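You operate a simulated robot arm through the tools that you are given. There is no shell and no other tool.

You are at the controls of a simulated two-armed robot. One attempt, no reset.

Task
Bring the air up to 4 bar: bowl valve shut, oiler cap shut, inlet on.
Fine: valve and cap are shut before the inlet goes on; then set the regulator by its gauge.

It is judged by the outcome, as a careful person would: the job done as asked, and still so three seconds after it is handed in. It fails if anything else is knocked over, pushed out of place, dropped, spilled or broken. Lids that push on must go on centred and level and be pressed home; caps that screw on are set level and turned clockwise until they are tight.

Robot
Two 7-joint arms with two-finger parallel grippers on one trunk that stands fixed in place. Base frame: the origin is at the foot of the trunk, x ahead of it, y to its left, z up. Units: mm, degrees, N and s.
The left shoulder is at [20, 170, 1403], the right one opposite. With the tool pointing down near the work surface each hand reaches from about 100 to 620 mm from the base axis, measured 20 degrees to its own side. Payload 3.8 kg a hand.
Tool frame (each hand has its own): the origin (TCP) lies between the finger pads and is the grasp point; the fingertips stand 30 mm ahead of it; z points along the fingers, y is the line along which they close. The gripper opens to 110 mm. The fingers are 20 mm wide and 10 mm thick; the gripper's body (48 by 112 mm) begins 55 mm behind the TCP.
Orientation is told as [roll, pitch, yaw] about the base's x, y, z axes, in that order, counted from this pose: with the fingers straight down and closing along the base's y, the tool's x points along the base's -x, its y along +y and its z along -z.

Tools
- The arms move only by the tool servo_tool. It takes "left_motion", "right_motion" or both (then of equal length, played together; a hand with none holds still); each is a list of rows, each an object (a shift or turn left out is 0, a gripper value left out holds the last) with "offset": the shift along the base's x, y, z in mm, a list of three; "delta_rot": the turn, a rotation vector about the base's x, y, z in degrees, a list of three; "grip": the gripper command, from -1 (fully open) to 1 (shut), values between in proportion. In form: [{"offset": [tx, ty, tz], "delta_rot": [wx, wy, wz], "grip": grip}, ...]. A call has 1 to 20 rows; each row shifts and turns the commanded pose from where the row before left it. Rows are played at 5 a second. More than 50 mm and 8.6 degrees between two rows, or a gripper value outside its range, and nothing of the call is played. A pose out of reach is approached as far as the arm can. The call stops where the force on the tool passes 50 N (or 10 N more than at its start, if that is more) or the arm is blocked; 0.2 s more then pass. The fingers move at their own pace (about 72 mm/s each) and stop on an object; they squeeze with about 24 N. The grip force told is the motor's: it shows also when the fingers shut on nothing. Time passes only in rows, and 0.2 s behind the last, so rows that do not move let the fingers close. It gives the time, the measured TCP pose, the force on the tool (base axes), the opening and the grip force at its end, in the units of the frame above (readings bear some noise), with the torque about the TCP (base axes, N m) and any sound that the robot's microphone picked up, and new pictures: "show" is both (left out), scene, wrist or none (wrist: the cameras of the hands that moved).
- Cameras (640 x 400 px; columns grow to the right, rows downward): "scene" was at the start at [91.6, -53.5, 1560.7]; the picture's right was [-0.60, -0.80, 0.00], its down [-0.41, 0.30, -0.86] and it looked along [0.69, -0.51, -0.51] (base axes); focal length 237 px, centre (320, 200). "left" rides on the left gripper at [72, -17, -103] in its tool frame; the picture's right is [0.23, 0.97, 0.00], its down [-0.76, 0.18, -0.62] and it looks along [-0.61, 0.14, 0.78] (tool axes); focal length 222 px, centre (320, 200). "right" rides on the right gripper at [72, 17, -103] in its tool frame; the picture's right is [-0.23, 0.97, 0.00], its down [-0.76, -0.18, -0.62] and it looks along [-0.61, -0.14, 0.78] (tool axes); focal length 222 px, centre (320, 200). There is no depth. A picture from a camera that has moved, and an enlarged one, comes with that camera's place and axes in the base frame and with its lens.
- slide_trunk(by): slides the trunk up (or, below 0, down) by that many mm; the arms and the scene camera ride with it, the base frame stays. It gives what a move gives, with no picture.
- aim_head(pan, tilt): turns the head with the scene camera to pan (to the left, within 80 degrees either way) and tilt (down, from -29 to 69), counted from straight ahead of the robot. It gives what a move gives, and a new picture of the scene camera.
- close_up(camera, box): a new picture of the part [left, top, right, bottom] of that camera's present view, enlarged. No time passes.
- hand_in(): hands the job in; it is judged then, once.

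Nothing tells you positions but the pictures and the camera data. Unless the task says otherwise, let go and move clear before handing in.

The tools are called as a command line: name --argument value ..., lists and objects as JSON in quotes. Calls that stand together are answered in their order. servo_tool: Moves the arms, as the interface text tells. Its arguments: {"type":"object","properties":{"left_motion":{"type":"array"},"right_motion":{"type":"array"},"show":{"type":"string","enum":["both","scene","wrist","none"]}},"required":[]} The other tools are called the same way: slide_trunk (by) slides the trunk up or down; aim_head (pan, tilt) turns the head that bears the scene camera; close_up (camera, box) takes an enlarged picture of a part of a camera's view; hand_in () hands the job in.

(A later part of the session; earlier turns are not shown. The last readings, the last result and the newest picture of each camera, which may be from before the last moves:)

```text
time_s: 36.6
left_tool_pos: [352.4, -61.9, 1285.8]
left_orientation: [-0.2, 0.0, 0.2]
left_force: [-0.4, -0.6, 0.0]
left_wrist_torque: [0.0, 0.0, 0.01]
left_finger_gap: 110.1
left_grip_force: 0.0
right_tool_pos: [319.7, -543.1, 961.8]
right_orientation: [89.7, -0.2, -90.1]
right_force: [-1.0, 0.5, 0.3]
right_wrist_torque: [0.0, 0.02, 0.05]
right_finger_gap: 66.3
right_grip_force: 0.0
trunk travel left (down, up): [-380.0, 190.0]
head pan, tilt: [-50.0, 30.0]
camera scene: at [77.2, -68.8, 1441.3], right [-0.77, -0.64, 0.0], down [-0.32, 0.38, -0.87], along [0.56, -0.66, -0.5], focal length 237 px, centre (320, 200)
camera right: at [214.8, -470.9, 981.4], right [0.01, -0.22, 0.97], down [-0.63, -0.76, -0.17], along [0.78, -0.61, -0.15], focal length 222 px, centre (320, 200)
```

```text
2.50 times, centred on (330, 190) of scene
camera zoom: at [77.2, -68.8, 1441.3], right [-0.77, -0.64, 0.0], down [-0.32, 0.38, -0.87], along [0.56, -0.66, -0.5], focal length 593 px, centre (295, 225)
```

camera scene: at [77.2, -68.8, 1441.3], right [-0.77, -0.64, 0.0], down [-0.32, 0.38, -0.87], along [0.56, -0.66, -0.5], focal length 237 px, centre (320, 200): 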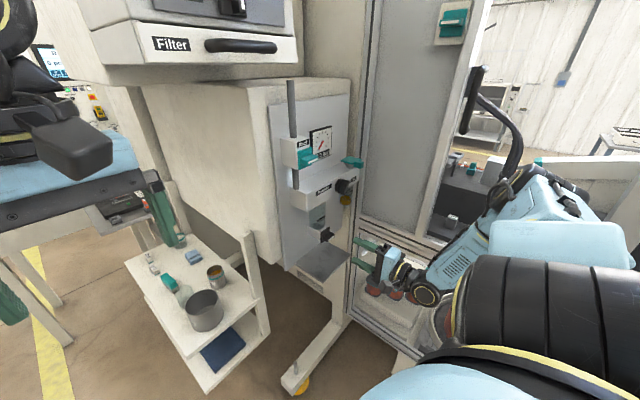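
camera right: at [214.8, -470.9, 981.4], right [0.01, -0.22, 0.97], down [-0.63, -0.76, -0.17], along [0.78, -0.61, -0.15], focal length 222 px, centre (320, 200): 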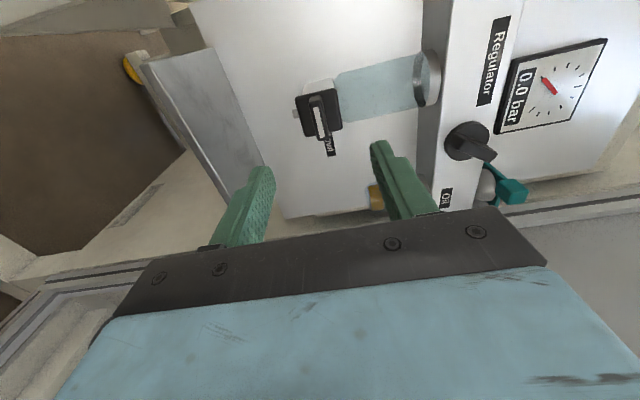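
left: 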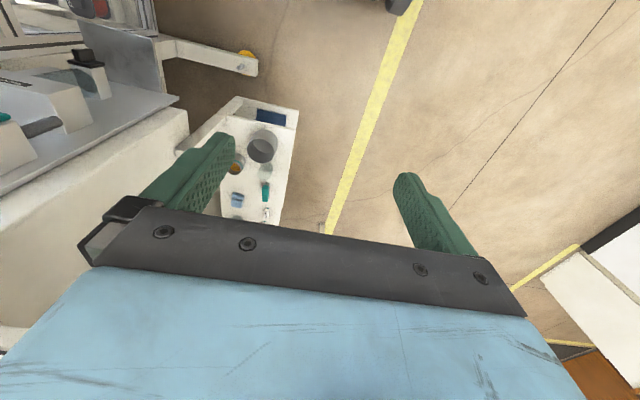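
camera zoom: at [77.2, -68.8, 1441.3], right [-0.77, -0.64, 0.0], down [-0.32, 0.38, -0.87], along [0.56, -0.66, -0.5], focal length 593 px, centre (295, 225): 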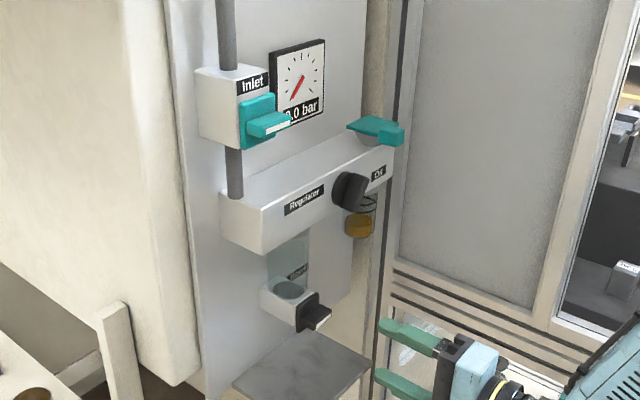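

The bowl valve's blade now lies crosswise, shut. Next I raise the hand, keeping the fingers closing vertically, to stand in front of the inlet handle (≈ 434,−467,1240).

servo_tool --right_motion '[{"offset": [0, 12, 46]}, {"offset": [0, 13, 46]}, {"offset": [0, 13, 46]}, {"offset": [0, 13, 46]}, {"offset": [0, 13, 47]}, {"offset": [0, 12, 47]}]' --show "both"

close_up --camera "right" --box '[220, 60, 420, 220]'

close_up --camera "scene" --box '[260, 100, 420, 220]'

```text
time_s: 38.0
left_tool_pos: [350.5, -60.6, 1286.0]
left_orientation: [-0.2, 0.0, 0.1]
left_force: [0.5, 0.2, 0.6]
left_wrist_torque: [-0.02, -0.02, 0.04]
left_finger_gap: 109.9
left_grip_force: 0.1
right_tool_pos: [317.7, -465.4, 1241.9]
right_orientation: [89.5, -0.2, -90.2]
right_force: [0.5, 0.7, -0.7]
right_wrist_torque: [0.02, 0.02, -0.05]
right_finger_gap: 66.1
right_grip_force: 0.1
trunk travel left (down, up): [-380.0, 190.0]
head pan, tilt: [-50.0, 30.0]
camera scene: at [77.3, -66.7, 1441.4], right [-0.77, -0.64, 0.0], down [-0.32, 0.38, -0.87], along [0.56, -0.66, -0.5], focal length 237 px, centre (320, 200)
camera right: at [213.5, -392.7, 1260.3], right [0.01, -0.22, 0.97], down [-0.63, -0.76, -0.17], along [0.78, -0.61, -0.15], focal length 222 px, centre (320, 200)
```

scene: 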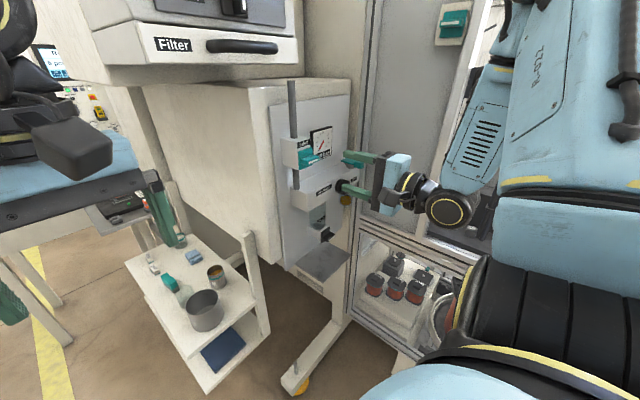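
right: 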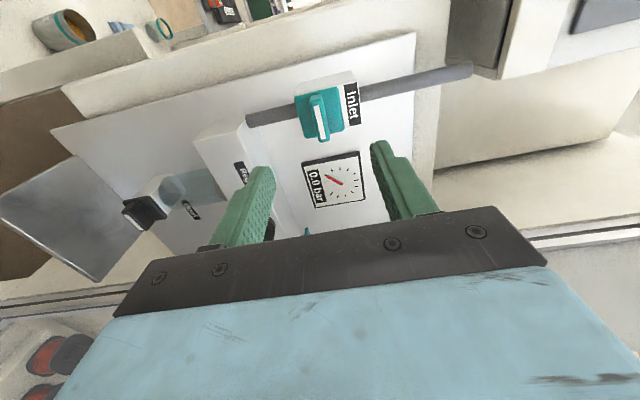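

```text
2.50 times, centred on (320, 140) of right
camera zoom: at [213.5, -392.7, 1260.3], right [0.01, -0.22, 0.97], down [-0.63, -0.76, -0.17], along [0.78, -0.61, -0.15], focal length 555 px, centre (320, 350)
```

zoom: 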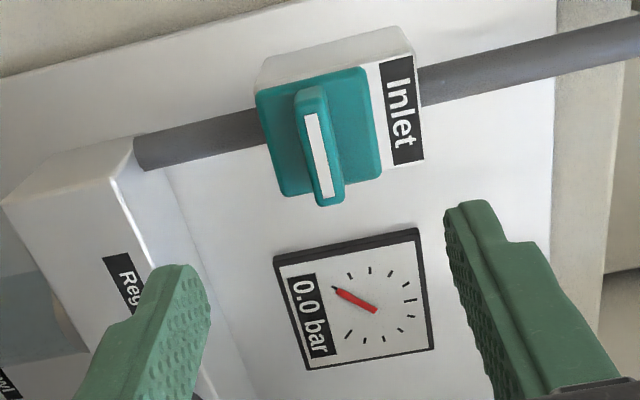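

```text
3.33 times, centred on (340, 160) of scene
camera zoom: at [77.3, -66.7, 1441.4], right [-0.77, -0.64, 0.0], down [-0.32, 0.38, -0.87], along [0.56, -0.66, -0.5], focal length 790 px, centre (253, 333)
```

zoom: 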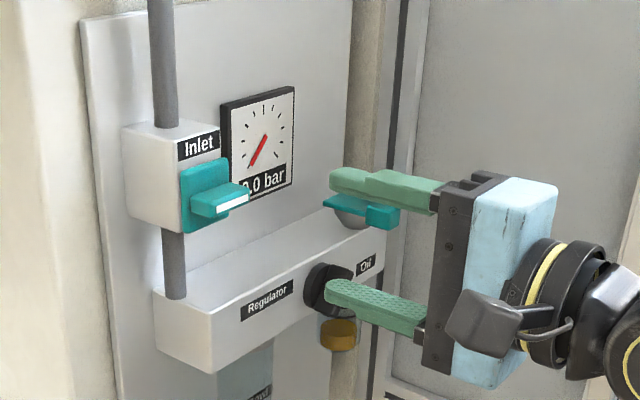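

The inlet blade's front end sits near (438,−470,1240). I align and advance toward it with the fingers open above and below.

servo_tool --right_motion '[{"offset": [20, -4, -2]}, {"offset": [25, 0, 0]}, {"offset": [25, 0, 0]}, {"offset": [22, 0, 0]}]' --show "wrist"

close_up --camera "right" --box '[220, 60, 420, 220]'

close_up --camera "scene" --box '[270, 110, 390, 200]'

```text
time_s: 39.0
left_tool_pos: [352.2, -61.2, 1285.7]
left_orientation: [0.0, 0.1, 0.0]
left_force: [0.8, -0.4, 0.1]
left_wrist_torque: [-0.02, 0.0, -0.01]
left_finger_gap: 110.2
left_grip_force: 0.1
right_tool_pos: [406.9, -471.3, 1238.0]
right_orientation: [89.6, -0.2, -90.1]
right_force: [0.1, 1.1, -0.5]
right_wrist_torque: [-0.01, -0.01, 0.03]
right_finger_gap: 65.9
right_grip_force: 0.1
trunk travel left (down, up): [-380.0, 190.0]
head pan, tilt: [-50.0, 30.0]
camera right: at [303.8, -398.5, 1256.2], right [0.01, -0.22, 0.97], down [-0.63, -0.76, -0.17], along [0.78, -0.61, -0.15], focal length 222 px, centre (320, 200)
```

right: 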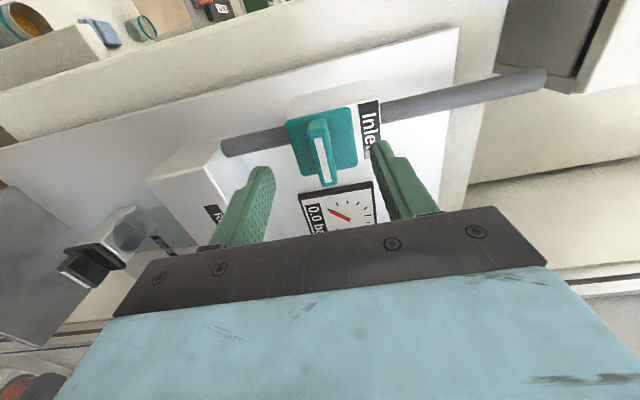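

```text
2.50 times, centred on (320, 140) of right
camera zoom: at [303.8, -398.5, 1256.2], right [0.01, -0.22, 0.97], down [-0.63, -0.76, -0.17], along [0.78, -0.61, -0.15], focal length 555 px, centre (320, 350)
```

zoom: 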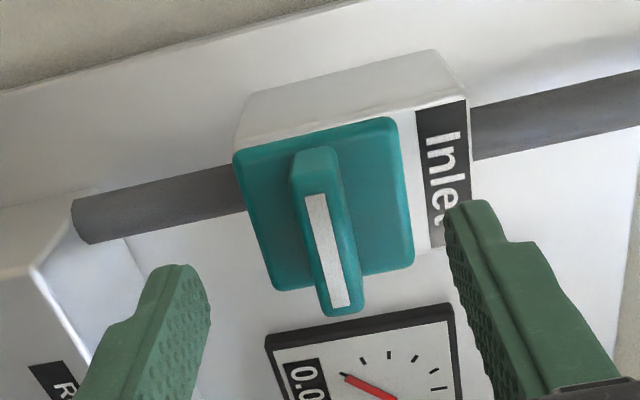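

```text
4.44 times, centred on (330, 155) of scene
camera zoom: at [77.8, -69.2, 1441.2], right [-0.77, -0.64, 0.0], down [-0.32, 0.38, -0.87], along [0.56, -0.66, -0.5], focal length 1054 px, centre (276, 400)
```

zoom: 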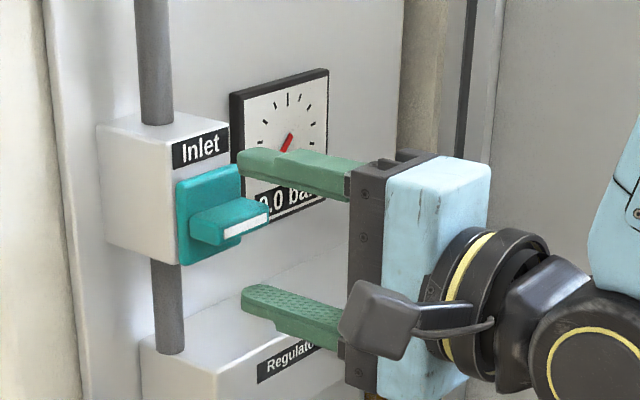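

The handle is centred; I advance 21 mm and close on the blade. Both the cap and bowl valve are shut, so the inlet may now be turned.

servo_tool --right_motion '[{"offset": [11, 0, 1.5]}, {"offset": [10, 0, 0]}, {"grip": 1}, {"grip": 1}, {"grip": 1}]' --show "wrist"

close_up --camera "right" --box '[220, 60, 420, 220]'

close_up --camera "scene" --box '[270, 110, 390, 200]'

```text
time_s: 40.2
left_tool_pos: [351.5, -62.3, 1286.6]
left_orientation: [-0.1, -0.1, 0.0]
left_force: [0.5, 0.1, 0.3]
left_wrist_torque: [-0.01, 0.0, 0.02]
left_finger_gap: 110.3
left_grip_force: 0.1
right_tool_pos: [428.9, -471.5, 1240.4]
right_orientation: [89.8, -0.2, -90.1]
right_force: [1.6, -0.9, 6.5]
right_wrist_torque: [0.21, -0.77, 0.05]
right_finger_gap: 13.0
right_grip_force: 44.3
trunk travel left (down, up): [-380.0, 190.0]
head pan, tilt: [-50.0, 30.0]
camera right: at [324.5, -398.2, 1258.3], right [0.0, -0.22, 0.97], down [-0.62, -0.76, -0.17], along [0.78, -0.61, -0.14], focal length 222 px, centre (320, 200)
```

right: 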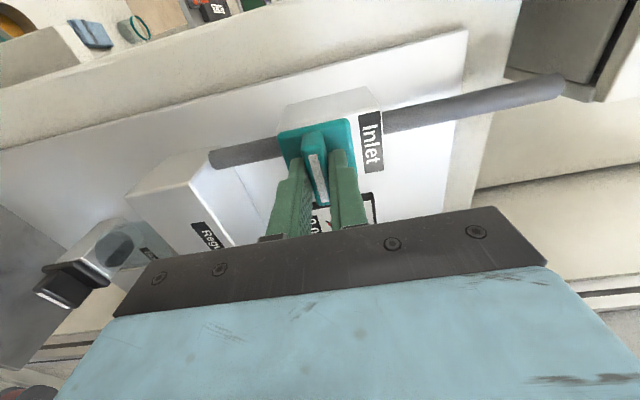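

```text
2.50 times, centred on (320, 140) of right
camera zoom: at [324.5, -398.2, 1258.3], right [0.0, -0.22, 0.97], down [-0.62, -0.76, -0.17], along [0.78, -0.61, -0.14], focal length 555 px, centre (320, 350)
```

zoom: 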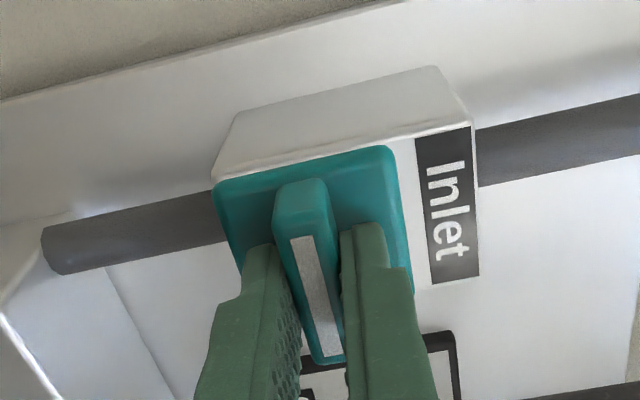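

```text
4.44 times, centred on (330, 155) of scene
camera zoom: at [77.1, -68.7, 1441.4], right [-0.77, -0.64, 0.0], down [-0.32, 0.38, -0.87], along [0.56, -0.66, -0.5], focal length 1054 px, centre (276, 400)
```

zoom: 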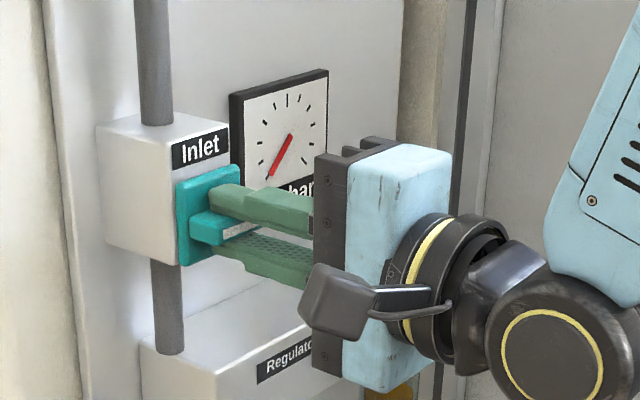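

The inlet blade is gripped. I test a small counter-clockwise turn (−x) first.

servo_tool --right_motion '[{"delta_rot": [-5, 0, 0]}, {"delta_rot": [-5, 0, 0]}]' --show "none"

close_up --camera "right" --box '[220, 60, 420, 220]'

```text
time_s: 40.8
left_tool_pos: [351.1, -62.0, 1285.5]
left_orientation: [-0.1, -0.1, 0.0]
left_force: [0.5, 0.1, 0.5]
left_wrist_torque: [0.0, 0.01, 0.02]
left_finger_gap: 110.1
left_grip_force: 0.0
right_tool_pos: [429.1, -471.1, 1239.9]
right_orientation: [89.8, -10.2, -90.1]
right_force: [1.9, 0.6, 12.2]
right_wrist_torque: [1.29, -0.84, -0.21]
right_finger_gap: 16.3
right_grip_force: 45.5
trunk travel left (down, up): [-380.0, 190.0]
head pan, tilt: [-50.0, 30.0]
```

```text
2.50 times, centred on (320, 140) of right
camera zoom: at [324.5, -397.2, 1245.5], right [0.0, -0.05, 1.0], down [-0.63, -0.78, -0.04], along [0.78, -0.62, -0.04], focal length 555 px, centre (320, 350)
```

zoom: 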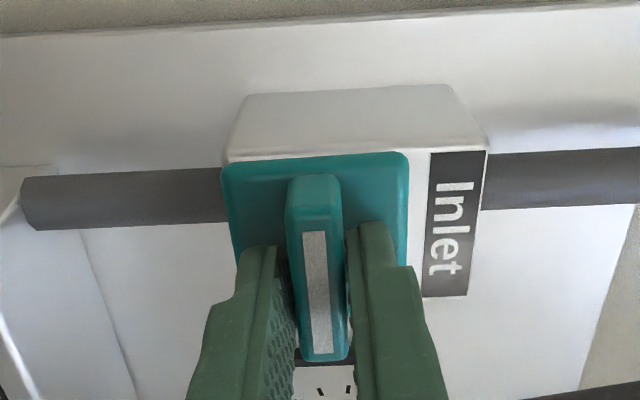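

The inlet resists counter-clockwise (1.3 Nm, blade not moving), so it opens clockwise. To leave the wrist room for that, I release, back off and roll the hand the other way round before gripping again.

servo_tool --right_motion '[{"delta_rot": [5, 0, 0]}, {"delta_rot": [5, 0, 0]}, {"grip": -0.2}, {"grip": -0.2}, {"grip": -0.2}, {"offset": [-25, 0, 0]}, {"offset": [-30, 0, 0]}, {"offset": [-35, 0, 0]}]' --show "none"

servo_tool --right_motion '[{"delta_rot": [-8.5, 0, 0]}, {"delta_rot": [-8.5, 0, 0]}, {"delta_rot": [-8.5, 0, 0]}, {"delta_rot": [-8.5, 0, 0]}, {"delta_rot": [-8.5, 0, 0]}, {"delta_rot": [-8.5, 0, 0]}, {"delta_rot": [-8.5, 0, 0]}, {"delta_rot": [-8.5, 0, 0]}, {"delta_rot": [-8.5, 0, 0]}, {"delta_rot": [-8.5, 0, 0]}, {"delta_rot": [-5, 0, 0]}]' --show "scene"

```text
time_s: 42.6
left_tool_pos: [350.6, -63.0, 1286.7]
left_orientation: [-0.1, -0.2, 0.1]
left_force: [-0.6, 0.4, -0.9]
left_wrist_torque: [-0.01, 0.0, 0.0]
left_finger_gap: 110.1
left_grip_force: 0.0
right_tool_pos: [335.4, -473.0, 1238.3]
right_orientation: [89.5, -0.1, -90.1]
right_force: [-0.7, 0.9, -0.1]
right_wrist_torque: [0.0, -0.01, -0.02]
right_finger_gap: 65.9
right_grip_force: 0.0
trunk travel left (down, up): [-380.0, 190.0]
head pan, tilt: [-50.0, 30.0]
```

```text
time_s: 45.0
left_tool_pos: [351.5, -61.6, 1286.5]
left_orientation: [-0.2, 0.1, 0.1]
left_force: [-0.4, -0.3, 0.4]
left_wrist_torque: [0.01, -0.01, 0.01]
left_finger_gap: 109.9
left_grip_force: 0.1
right_tool_pos: [339.9, -470.7, 1240.6]
right_orientation: [-108.0, -89.6, 107.5]
right_force: [0.4, -0.4, 0.0]
right_wrist_torque: [0.01, -0.01, 0.02]
right_finger_gap: 65.9
right_grip_force: 0.0
trunk travel left (down, up): [-380.0, 190.0]
head pan, tilt: [-50.0, 30.0]
camera scene: at [77.4, -68.9, 1441.3], right [-0.77, -0.64, 0.0], down [-0.32, 0.38, -0.87], along [0.56, -0.66, -0.5], focal length 237 px, centre (320, 200)
```

scene: 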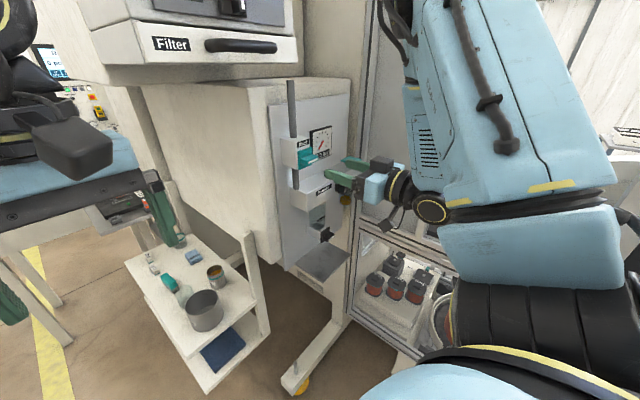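

Halfway round without trouble. I continue rolling another 90°.

servo_tool --right_motion '[{"delta_rot": [-8.5, 0, 0]}, {"delta_rot": [-8.5, 0, 0]}, {"delta_rot": [-8.5, 0, 0]}, {"delta_rot": [-8.5, 0, 0]}, {"delta_rot": [-8.5, 0, 0]}]' --show "scene"

servo_tool --right_motion '[{"delta_rot": [-8.5, 0, 0]}, {"delta_rot": [-8.5, 0, 0]}, {"delta_rot": [-8.5, 0, 0]}, {"delta_rot": [-8.5, 0, 0]}, {"delta_rot": [-8.5, 0, 0]}, {"delta_rot": [-4.5, 0, 0]}]' --show "both"

```text
time_s: 46.2
left_tool_pos: [352.6, -63.2, 1286.4]
left_orientation: [0.0, -0.1, 0.1]
left_force: [0.6, 0.2, 1.3]
left_wrist_torque: [0.0, -0.01, 0.02]
left_finger_gap: 110.2
left_grip_force: 0.1
right_tool_pos: [340.5, -472.4, 1239.1]
right_orientation: [-90.6, -47.0, 90.1]
right_force: [0.8, 0.0, 0.0]
right_wrist_torque: [-0.01, 0.02, 0.0]
right_finger_gap: 66.0
right_grip_force: 0.1
trunk travel left (down, up): [-380.0, 190.0]
head pan, tilt: [-50.0, 30.0]
camera scene: at [77.6, -68.9, 1441.3], right [-0.77, -0.64, 0.0], down [-0.32, 0.38, -0.87], along [0.56, -0.66, -0.5], focal length 237 px, centre (320, 200)
```

scene: 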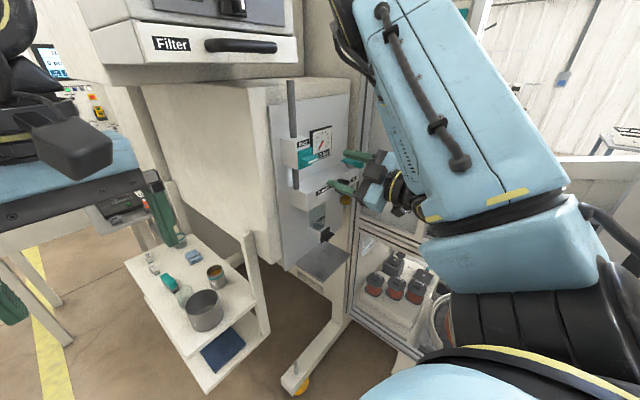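

```text
time_s: 47.6
left_tool_pos: [351.8, -61.1, 1285.1]
left_orientation: [-0.1, -0.1, 0.1]
left_force: [0.1, -0.2, 0.1]
left_wrist_torque: [0.0, 0.01, -0.02]
left_finger_gap: 109.7
left_grip_force: 0.0
right_tool_pos: [341.0, -472.3, 1239.1]
right_orientation: [-90.5, -0.2, 90.2]
right_force: [0.1, -0.3, -0.1]
right_wrist_torque: [-0.04, -0.02, -0.03]
right_finger_gap: 66.0
right_grip_force: 0.0
trunk travel left (down, up): [-380.0, 190.0]
head pan, tilt: [-50.0, 30.0]
camera scene: at [77.2, -69.0, 1441.3], right [-0.77, -0.64, 0.0], down [-0.32, 0.38, -0.87], along [0.56, -0.66, -0.5], focal length 237 px, centre (320, 200)
camera right: at [236.2, -545.3, 1222.3], right [0.01, 0.23, -0.97], down [-0.63, 0.76, 0.17], along [0.78, 0.61, 0.15], focal length 222 px, centre (320, 200)
```

scene: 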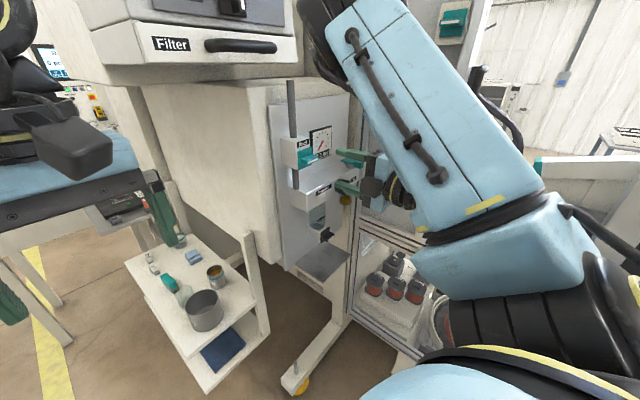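
right: 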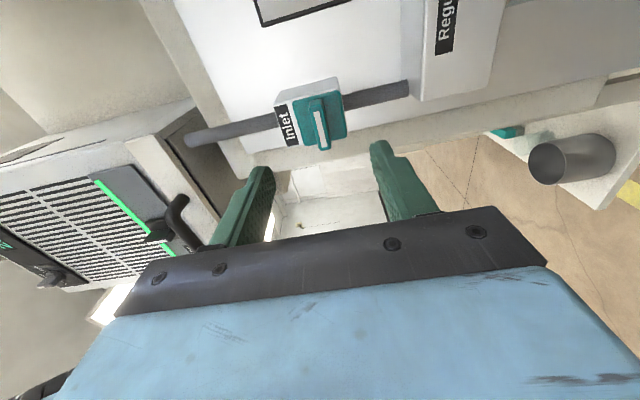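

The roll to the other side worked, and the inlet blade is again centred between the fingers. I advance and close on it.

servo_tool --right_motion '[{"offset": [22, 1, 1]}, {"offset": [22, 0.5, 1]}, {"offset": [22, 0, 0]}]' --show "both"

close_up --camera "right" --box '[220, 60, 420, 220]'

```text
time_s: 48.4
left_tool_pos: [352.5, -61.5, 1286.1]
left_orientation: [-0.1, 0.0, 0.1]
left_force: [-0.2, 0.3, -0.5]
left_wrist_torque: [-0.05, 0.02, -0.02]
left_finger_gap: 109.9
left_grip_force: 0.1
right_tool_pos: [408.0, -470.4, 1245.6]
right_orientation: [-90.4, -0.3, 90.1]
right_force: [0.0, 0.3, -1.0]
right_wrist_torque: [-0.02, 0.03, 0.01]
right_finger_gap: 65.9
right_grip_force: 0.1
trunk travel left (down, up): [-380.0, 190.0]
head pan, tilt: [-50.0, 30.0]
camera scene: at [77.9, -68.6, 1441.3], right [-0.77, -0.64, 0.0], down [-0.32, 0.38, -0.87], along [0.56, -0.66, -0.5], focal length 237 px, centre (320, 200)
camera right: at [303.7, -542.4, 1228.1], right [0.01, 0.23, -0.97], down [-0.63, 0.76, 0.18], along [0.78, 0.61, 0.15], focal length 222 px, centre (320, 200)
```

scene: 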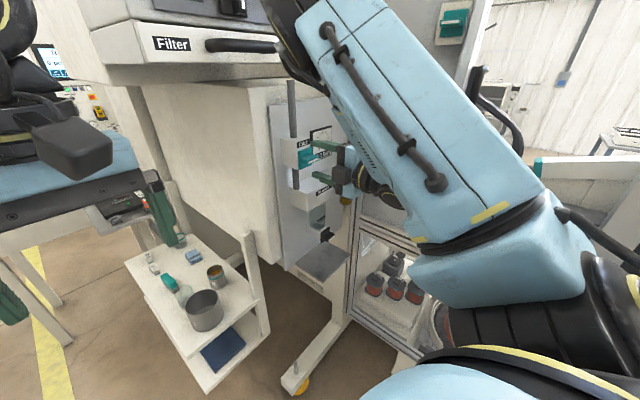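
right: 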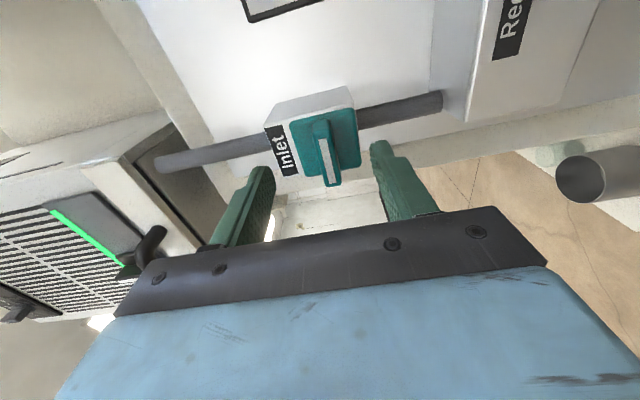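

```text
2.50 times, centred on (320, 140) of right
camera zoom: at [303.7, -542.4, 1228.1], right [0.01, 0.23, -0.97], down [-0.63, 0.76, 0.18], along [0.78, 0.61, 0.15], focal length 555 px, centre (320, 350)
```

zoom: 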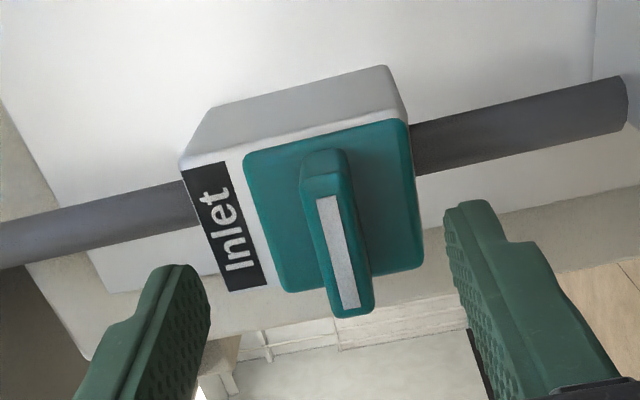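

The hand reads about 5 mm higher than commanded, and the elbow looks close to the Filter handle. I check that before going on.

close_up --camera "scene" --box '[200, 0, 400, 120]'

servo_tool --right_motion '[{}]' --show "none"

```text
3.20 times, centred on (300, 60) of scene
camera zoom: at [77.9, -68.6, 1441.3], right [-0.77, -0.64, 0.0], down [-0.32, 0.38, -0.87], along [0.56, -0.66, -0.5], focal length 759 px, centre (384, 648)
```

zoom: 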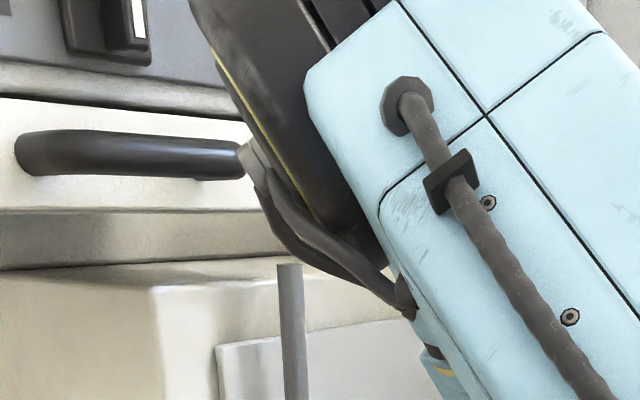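

```text
time_s: 48.8
left_tool_pos: [353.8, -62.2, 1286.9]
left_orientation: [-0.1, 0.0, 0.1]
left_force: [0.3, -0.1, -0.2]
left_wrist_torque: [0.02, -0.04, -0.02]
left_finger_gap: 109.8
left_grip_force: 0.1
right_tool_pos: [408.2, -470.3, 1244.8]
right_orientation: [-90.5, -0.3, 90.0]
right_force: [0.2, -0.3, 0.0]
right_wrist_torque: [-0.01, 0.0, -0.01]
right_finger_gap: 66.2
right_grip_force: 0.0
trunk travel left (down, up): [-380.0, 190.0]
head pan, tilt: [-50.0, 30.0]
```

To be safe I retreat from here; the elbow is too near the Filter handle in this roll. I'll go back to the earlier roll (elbow well away) and turn the inlet by pushing its blade with closed fingers instead.

servo_tool --right_motion '[{"offset": [-22, 0, 0]}, {"offset": [-22, 0, 0]}, {"offset": [-22, 0, 0]}]' --show "scene"

servo_tool --right_motion '[{"delta_rot": [8.5, 0, 0]}, {"delta_rot": [8.5, 0, 0]}, {"delta_rot": [8.5, 0, 0]}, {"delta_rot": [8.5, 0, 0]}, {"delta_rot": [8.5, 0, 0]}, {"delta_rot": [8.5, 0, 0]}, {"delta_rot": [8.5, 0, 0]}, {"delta_rot": [8.5, 0, 0]}, {"delta_rot": [8.5, 0, 0]}, {"delta_rot": [8.5, 0, 0]}, {"delta_rot": [5, 0, 0]}]' --show "scene"

close_up --camera "scene" --box '[80, 0, 400, 200]'

```text
time_s: 49.6
left_tool_pos: [350.4, -63.3, 1285.6]
left_orientation: [-0.1, -0.1, 0.1]
left_force: [-0.1, 0.6, -0.6]
left_wrist_torque: [0.02, -0.01, -0.01]
left_finger_gap: 110.2
left_grip_force: 0.0
right_tool_pos: [337.7, -471.0, 1242.7]
right_orientation: [-90.5, -0.3, 90.1]
right_force: [0.8, -0.1, 0.4]
right_wrist_torque: [-0.01, -0.01, -0.01]
right_finger_gap: 65.8
right_grip_force: 0.1
trunk travel left (down, up): [-380.0, 190.0]
head pan, tilt: [-50.0, 30.0]
camera scene: at [76.1, -69.5, 1441.3], right [-0.77, -0.64, 0.0], down [-0.32, 0.38, -0.87], along [0.56, -0.66, -0.5], focal length 237 px, centre (320, 200)
```

scene: 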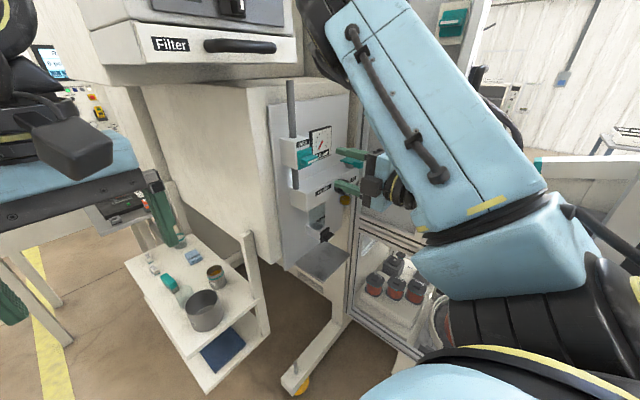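

```text
time_s: 52.0
left_tool_pos: [351.4, -61.8, 1286.3]
left_orientation: [-0.1, 0.0, 0.1]
left_force: [-0.3, 1.4, -0.1]
left_wrist_torque: [-0.02, 0.01, -0.01]
left_finger_gap: 109.9
left_grip_force: 0.1
right_tool_pos: [342.2, -470.4, 1242.7]
right_orientation: [101.4, -89.6, -101.9]
right_force: [-0.3, 0.4, 0.0]
right_wrist_torque: [-0.02, -0.02, -0.03]
right_finger_gap: 66.0
right_grip_force: 0.1
trunk travel left (down, up): [-380.0, 190.0]
head pan, tilt: [-50.0, 30.0]
camera scene: at [77.3, -69.0, 1441.3], right [-0.77, -0.64, 0.0], down [-0.32, 0.38, -0.87], along [0.56, -0.66, -0.5], focal length 237 px, centre (320, 200)
```

scene: 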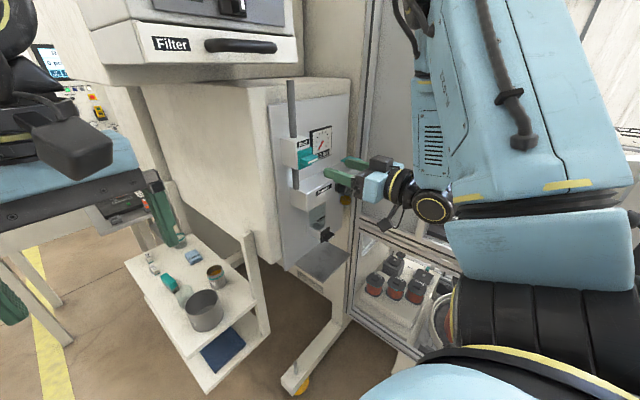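

```text
2.00 times, centred on (240, 100) of scene
camera zoom: at [77.3, -69.0, 1441.3], right [-0.77, -0.64, 0.0], down [-0.32, 0.38, -0.87], along [0.56, -0.66, -0.5], focal length 474 px, centre (480, 400)
```

zoom: 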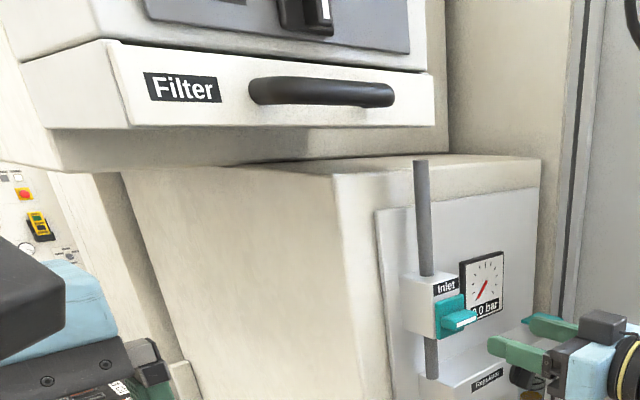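

The Filter handle is unmoved, and the elbow is away again. I continue rolling to the earlier orientation and shut the fingers to use them as a pusher.

servo_tool --right_motion '[{"delta_rot": [8.5, 0, 0], "grip": 1}, {"delta_rot": [8.5, 0, 0], "grip": 1}, {"delta_rot": [8.5, 0, 0], "grip": 1}, {"delta_rot": [8.5, 0, 0], "grip": 1}, {"delta_rot": [8.5, 0, 0]}, {"delta_rot": [8.5, 0, 0]}, {"delta_rot": [8.5, 0, 0]}, {"delta_rot": [8.5, 0, 0]}, {"delta_rot": [8.5, 0, 0]}, {"delta_rot": [8.5, 0, 0]}, {"delta_rot": [5, 0, 0]}]' --show "both"

close_up --camera "right" --box '[220, 60, 420, 220]'

```text
time_s: 54.4
left_tool_pos: [352.3, -63.3, 1285.8]
left_orientation: [-0.1, 0.0, 0.1]
left_force: [0.2, -0.7, -0.9]
left_wrist_torque: [-0.01, -0.01, 0.02]
left_finger_gap: 110.1
left_grip_force: 0.0
right_tool_pos: [339.6, -471.5, 1241.2]
right_orientation: [89.5, 0.6, -90.1]
right_force: [0.0, 0.3, 0.2]
right_wrist_torque: [0.01, 0.01, -0.01]
right_finger_gap: 0.0
right_grip_force: 23.9
trunk travel left (down, up): [-380.0, 190.0]
head pan, tilt: [-50.0, 30.0]
camera scene: at [77.3, -69.0, 1441.3], right [-0.77, -0.64, 0.0], down [-0.32, 0.38, -0.87], along [0.56, -0.66, -0.5], focal length 237 px, centre (320, 200)
camera right: at [235.3, -398.4, 1260.3], right [0.01, -0.24, 0.97], down [-0.63, -0.76, -0.18], along [0.78, -0.61, -0.15], focal length 222 px, centre (320, 200)
```

scene: 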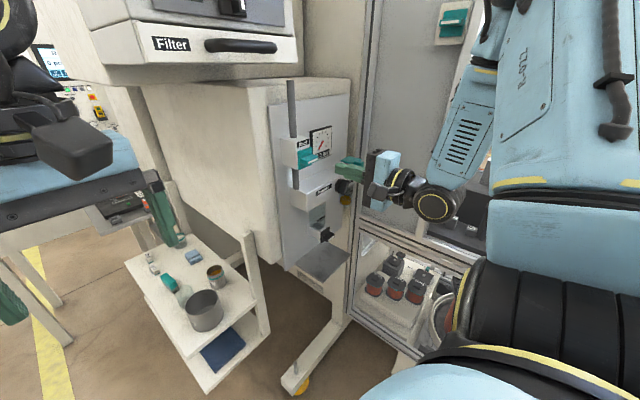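
right: 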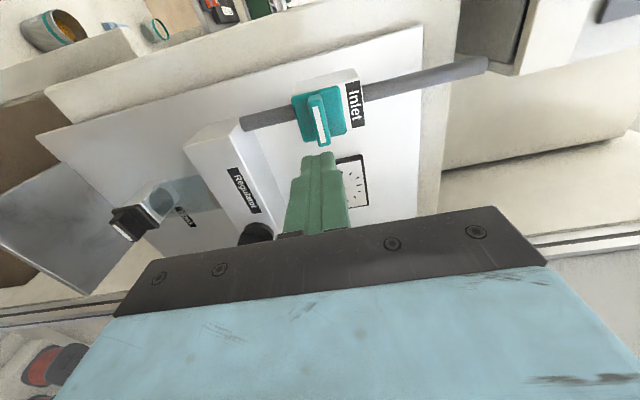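

```text
2.50 times, centred on (320, 140) of right
camera zoom: at [235.3, -398.4, 1260.3], right [0.01, -0.24, 0.97], down [-0.63, -0.76, -0.18], along [0.78, -0.61, -0.15], focal length 555 px, centre (320, 350)
```

zoom: 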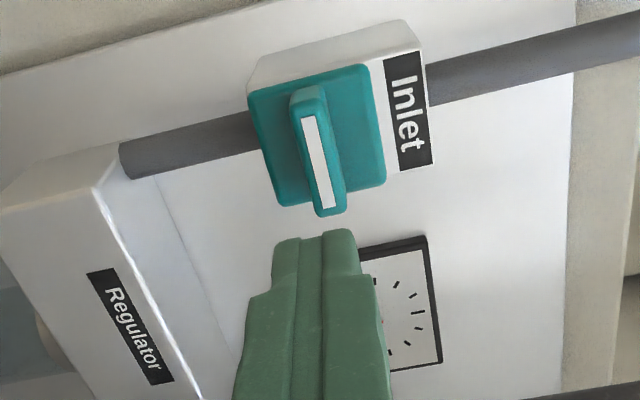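

The pusher is ready. I place it above the right half of the inlet blade (clockwise turn pushes that end down), then advance beside the blade.

servo_tool --right_motion '[{"offset": [0, -22.5, 21]}, {"offset": [22, 0, 0]}, {"offset": [22, 0, 0]}, {"offset": [22, 0, 0]}, {"offset": [19, 0, 0]}]' --show "both"

close_up --camera "right" --box '[220, 60, 420, 220]'

close_up --camera "scene" --box '[270, 110, 390, 200]'

```text
time_s: 55.6
left_tool_pos: [352.3, -62.7, 1286.0]
left_orientation: [-0.2, 0.0, 0.0]
left_force: [0.4, 0.0, -0.1]
left_wrist_torque: [0.01, 0.0, 0.0]
left_finger_gap: 109.7
left_grip_force: 0.0
right_tool_pos: [425.6, -492.0, 1261.8]
right_orientation: [89.5, 0.3, -90.1]
right_force: [-0.1, -0.2, -0.1]
right_wrist_torque: [-0.01, 0.01, 0.0]
right_finger_gap: 0.0
right_grip_force: 23.9
trunk travel left (down, up): [-380.0, 190.0]
head pan, tilt: [-50.0, 30.0]
camera scene: at [77.6, -69.0, 1441.2], right [-0.77, -0.64, 0.0], down [-0.32, 0.38, -0.87], along [0.56, -0.66, -0.5], focal length 237 px, centre (320, 200)
camera right: at [321.4, -420.1, 1280.8], right [0.01, -0.23, 0.97], down [-0.63, -0.76, -0.18], along [0.78, -0.61, -0.15], focal length 222 px, centre (320, 200)
```

scene: 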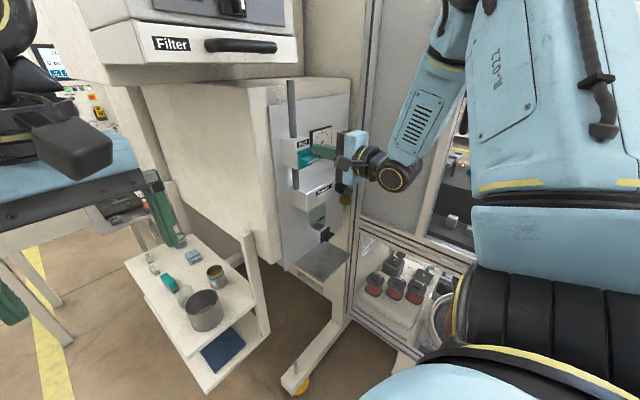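
right: 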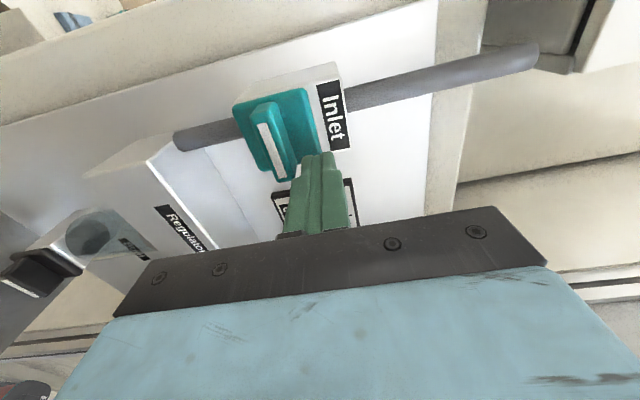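

```text
2.50 times, centred on (320, 140) of right
camera zoom: at [321.4, -420.1, 1280.8], right [0.01, -0.23, 0.97], down [-0.63, -0.76, -0.18], along [0.78, -0.61, -0.15], focal length 555 px, centre (320, 350)
```

zoom: 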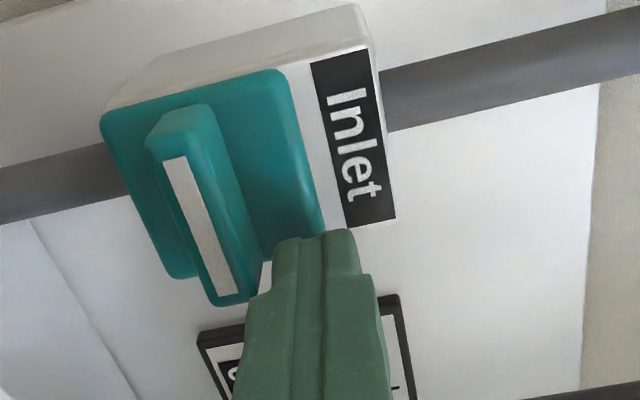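

```text
4.44 times, centred on (330, 155) of scene
camera zoom: at [77.6, -69.0, 1441.2], right [-0.77, -0.64, 0.0], down [-0.32, 0.38, -0.87], along [0.56, -0.66, -0.5], focal length 1054 px, centre (276, 400)
```

zoom: 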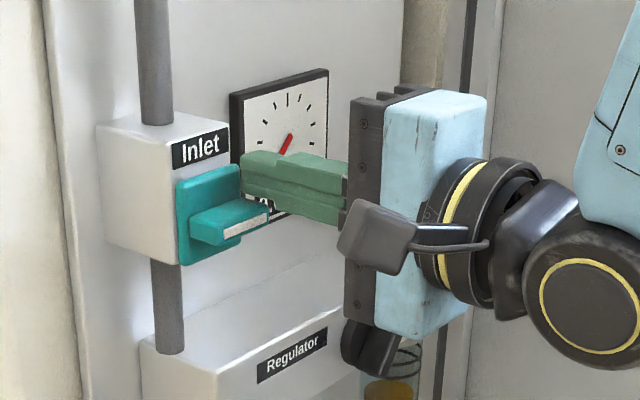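

The fingertips are above the blade's right end. I push down and around in small steps.

servo_tool --right_motion '[{"offset": [0, -1, -5]}, {"offset": [0, -1.5, -5]}, {"offset": [0, 1, -4]}, {"offset": [0, 1.5, -4]}]' --show "wrist"

close_up --camera "right" --box '[220, 60, 420, 220]'

close_up --camera "scene" --box '[270, 110, 390, 200]'

```text
time_s: 56.6
left_tool_pos: [351.2, -63.5, 1284.9]
left_orientation: [0.0, 0.0, 0.0]
left_force: [-0.5, -0.2, -0.3]
left_wrist_torque: [-0.01, -0.02, 0.03]
left_finger_gap: 109.8
left_grip_force: 0.0
right_tool_pos: [425.5, -493.5, 1244.6]
right_orientation: [89.5, 0.4, -90.1]
right_force: [-0.4, -3.4, 0.3]
right_wrist_torque: [-0.02, -0.02, -0.1]
right_finger_gap: 0.0
right_grip_force: 23.9
trunk travel left (down, up): [-380.0, 190.0]
head pan, tilt: [-50.0, 30.0]
camera right: at [321.0, -421.4, 1263.3], right [0.01, -0.23, 0.97], down [-0.63, -0.76, -0.18], along [0.78, -0.61, -0.15], focal length 222 px, centre (320, 200)
```

right: 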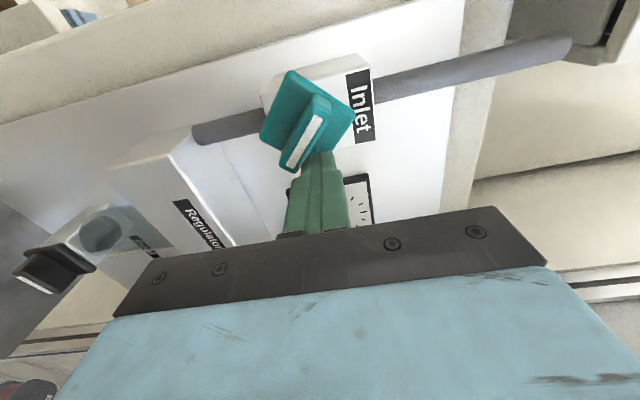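

```text
2.50 times, centred on (320, 140) of right
camera zoom: at [321.0, -421.4, 1263.3], right [0.01, -0.23, 0.97], down [-0.63, -0.76, -0.18], along [0.78, -0.61, -0.15], focal length 555 px, centre (320, 350)
```

zoom: 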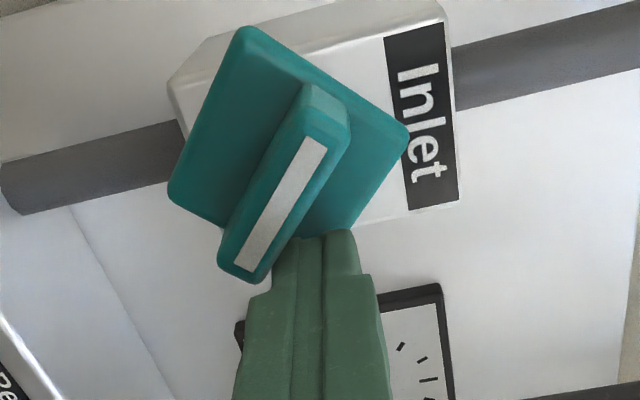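

```text
4.44 times, centred on (330, 155) of scene
camera zoom: at [77.3, -69.5, 1441.2], right [-0.77, -0.64, 0.0], down [-0.32, 0.38, -0.87], along [0.56, -0.66, -0.5], focal length 1054 px, centre (276, 400)
```

zoom: 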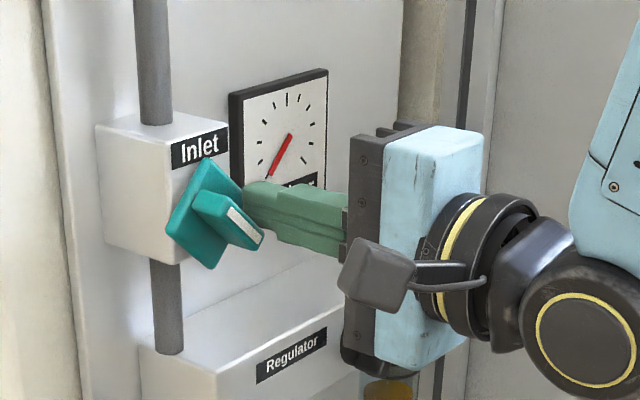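

It turns clockwise, about 40° so far. I keep pushing down and leftward.

servo_tool --right_motion '[{"offset": [0, 1, -4]}, {"offset": [0, 2, -4]}, {"offset": [0, 2, -3]}, {"offset": [0, 2, -2]}]' --show "wrist"

close_up --camera "right" --box '[220, 60, 420, 220]'

close_up --camera "scene" --box '[270, 110, 390, 200]'

```text
time_s: 57.6
left_tool_pos: [352.4, -61.8, 1285.5]
left_orientation: [0.0, 0.0, 0.1]
left_force: [0.0, -0.2, 0.1]
left_wrist_torque: [0.01, -0.01, -0.01]
left_finger_gap: 110.0
left_grip_force: 0.1
right_tool_pos: [425.5, -486.9, 1232.5]
right_orientation: [89.5, 0.3, -90.2]
right_force: [-0.9, -1.1, 0.4]
right_wrist_torque: [0.05, 0.0, -0.01]
right_finger_gap: 0.1
right_grip_force: 24.0
trunk travel left (down, up): [-380.0, 190.0]
head pan, tilt: [-50.0, 30.0]
camera right: at [320.8, -413.9, 1250.5], right [0.01, -0.23, 0.97], down [-0.63, -0.76, -0.18], along [0.78, -0.61, -0.15], focal length 222 px, centre (320, 200)
```

right: 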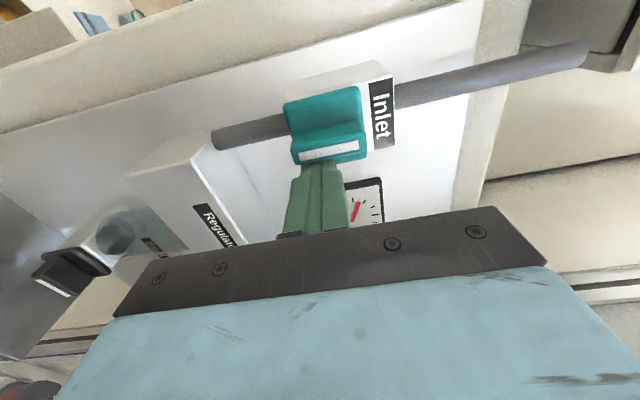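

```text
2.50 times, centred on (320, 140) of right
camera zoom: at [320.8, -413.9, 1250.5], right [0.01, -0.23, 0.97], down [-0.63, -0.76, -0.18], along [0.78, -0.61, -0.15], focal length 555 px, centre (320, 350)
```

zoom: 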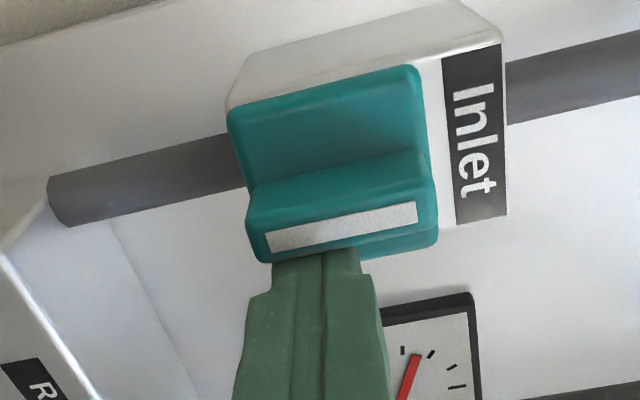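

```text
4.44 times, centred on (330, 155) of scene
camera zoom: at [77.2, -69.2, 1441.3], right [-0.77, -0.64, 0.0], down [-0.32, 0.38, -0.87], along [0.56, -0.66, -0.5], focal length 1054 px, centre (276, 400)
```

zoom: 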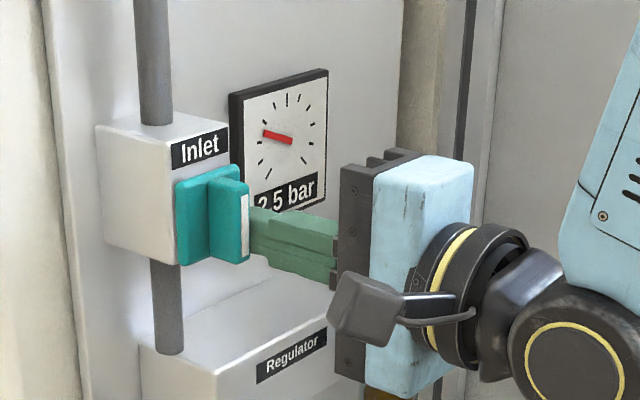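

The inlet handle is upright now and the gauge shows about 2.5 bar. I push lightly once more to make sure it is at its stop, then back off and read the gauge.

servo_tool --right_motion '[{"offset": [0, 1.5, -2]}, {"offset": [0, 1.5, 0]}, {}]' --show "none"

close_up --camera "scene" --box '[270, 110, 390, 200]'

```text
time_s: 58.4
left_tool_pos: [352.9, -64.1, 1284.5]
left_orientation: [0.0, 0.0, 0.1]
left_force: [0.3, 0.4, 0.5]
left_wrist_torque: [0.0, 0.02, 0.05]
left_finger_gap: 110.0
left_grip_force: 0.0
right_tool_pos: [424.7, -486.0, 1229.3]
right_orientation: [89.5, 0.6, -90.2]
right_force: [4.1, -18.4, 5.5]
right_wrist_torque: [0.05, -0.07, -0.26]
right_finger_gap: 0.0
right_grip_force: 23.9
trunk travel left (down, up): [-380.0, 190.0]
head pan, tilt: [-50.0, 30.0]
```

```text
4.44 times, centred on (330, 155) of scene
camera zoom: at [77.6, -71.7, 1441.2], right [-0.77, -0.64, 0.0], down [-0.32, 0.38, -0.87], along [0.56, -0.66, -0.5], focal length 1054 px, centre (276, 400)
```

zoom: 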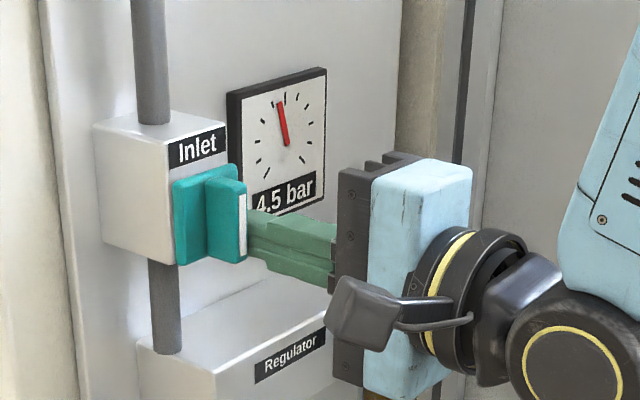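

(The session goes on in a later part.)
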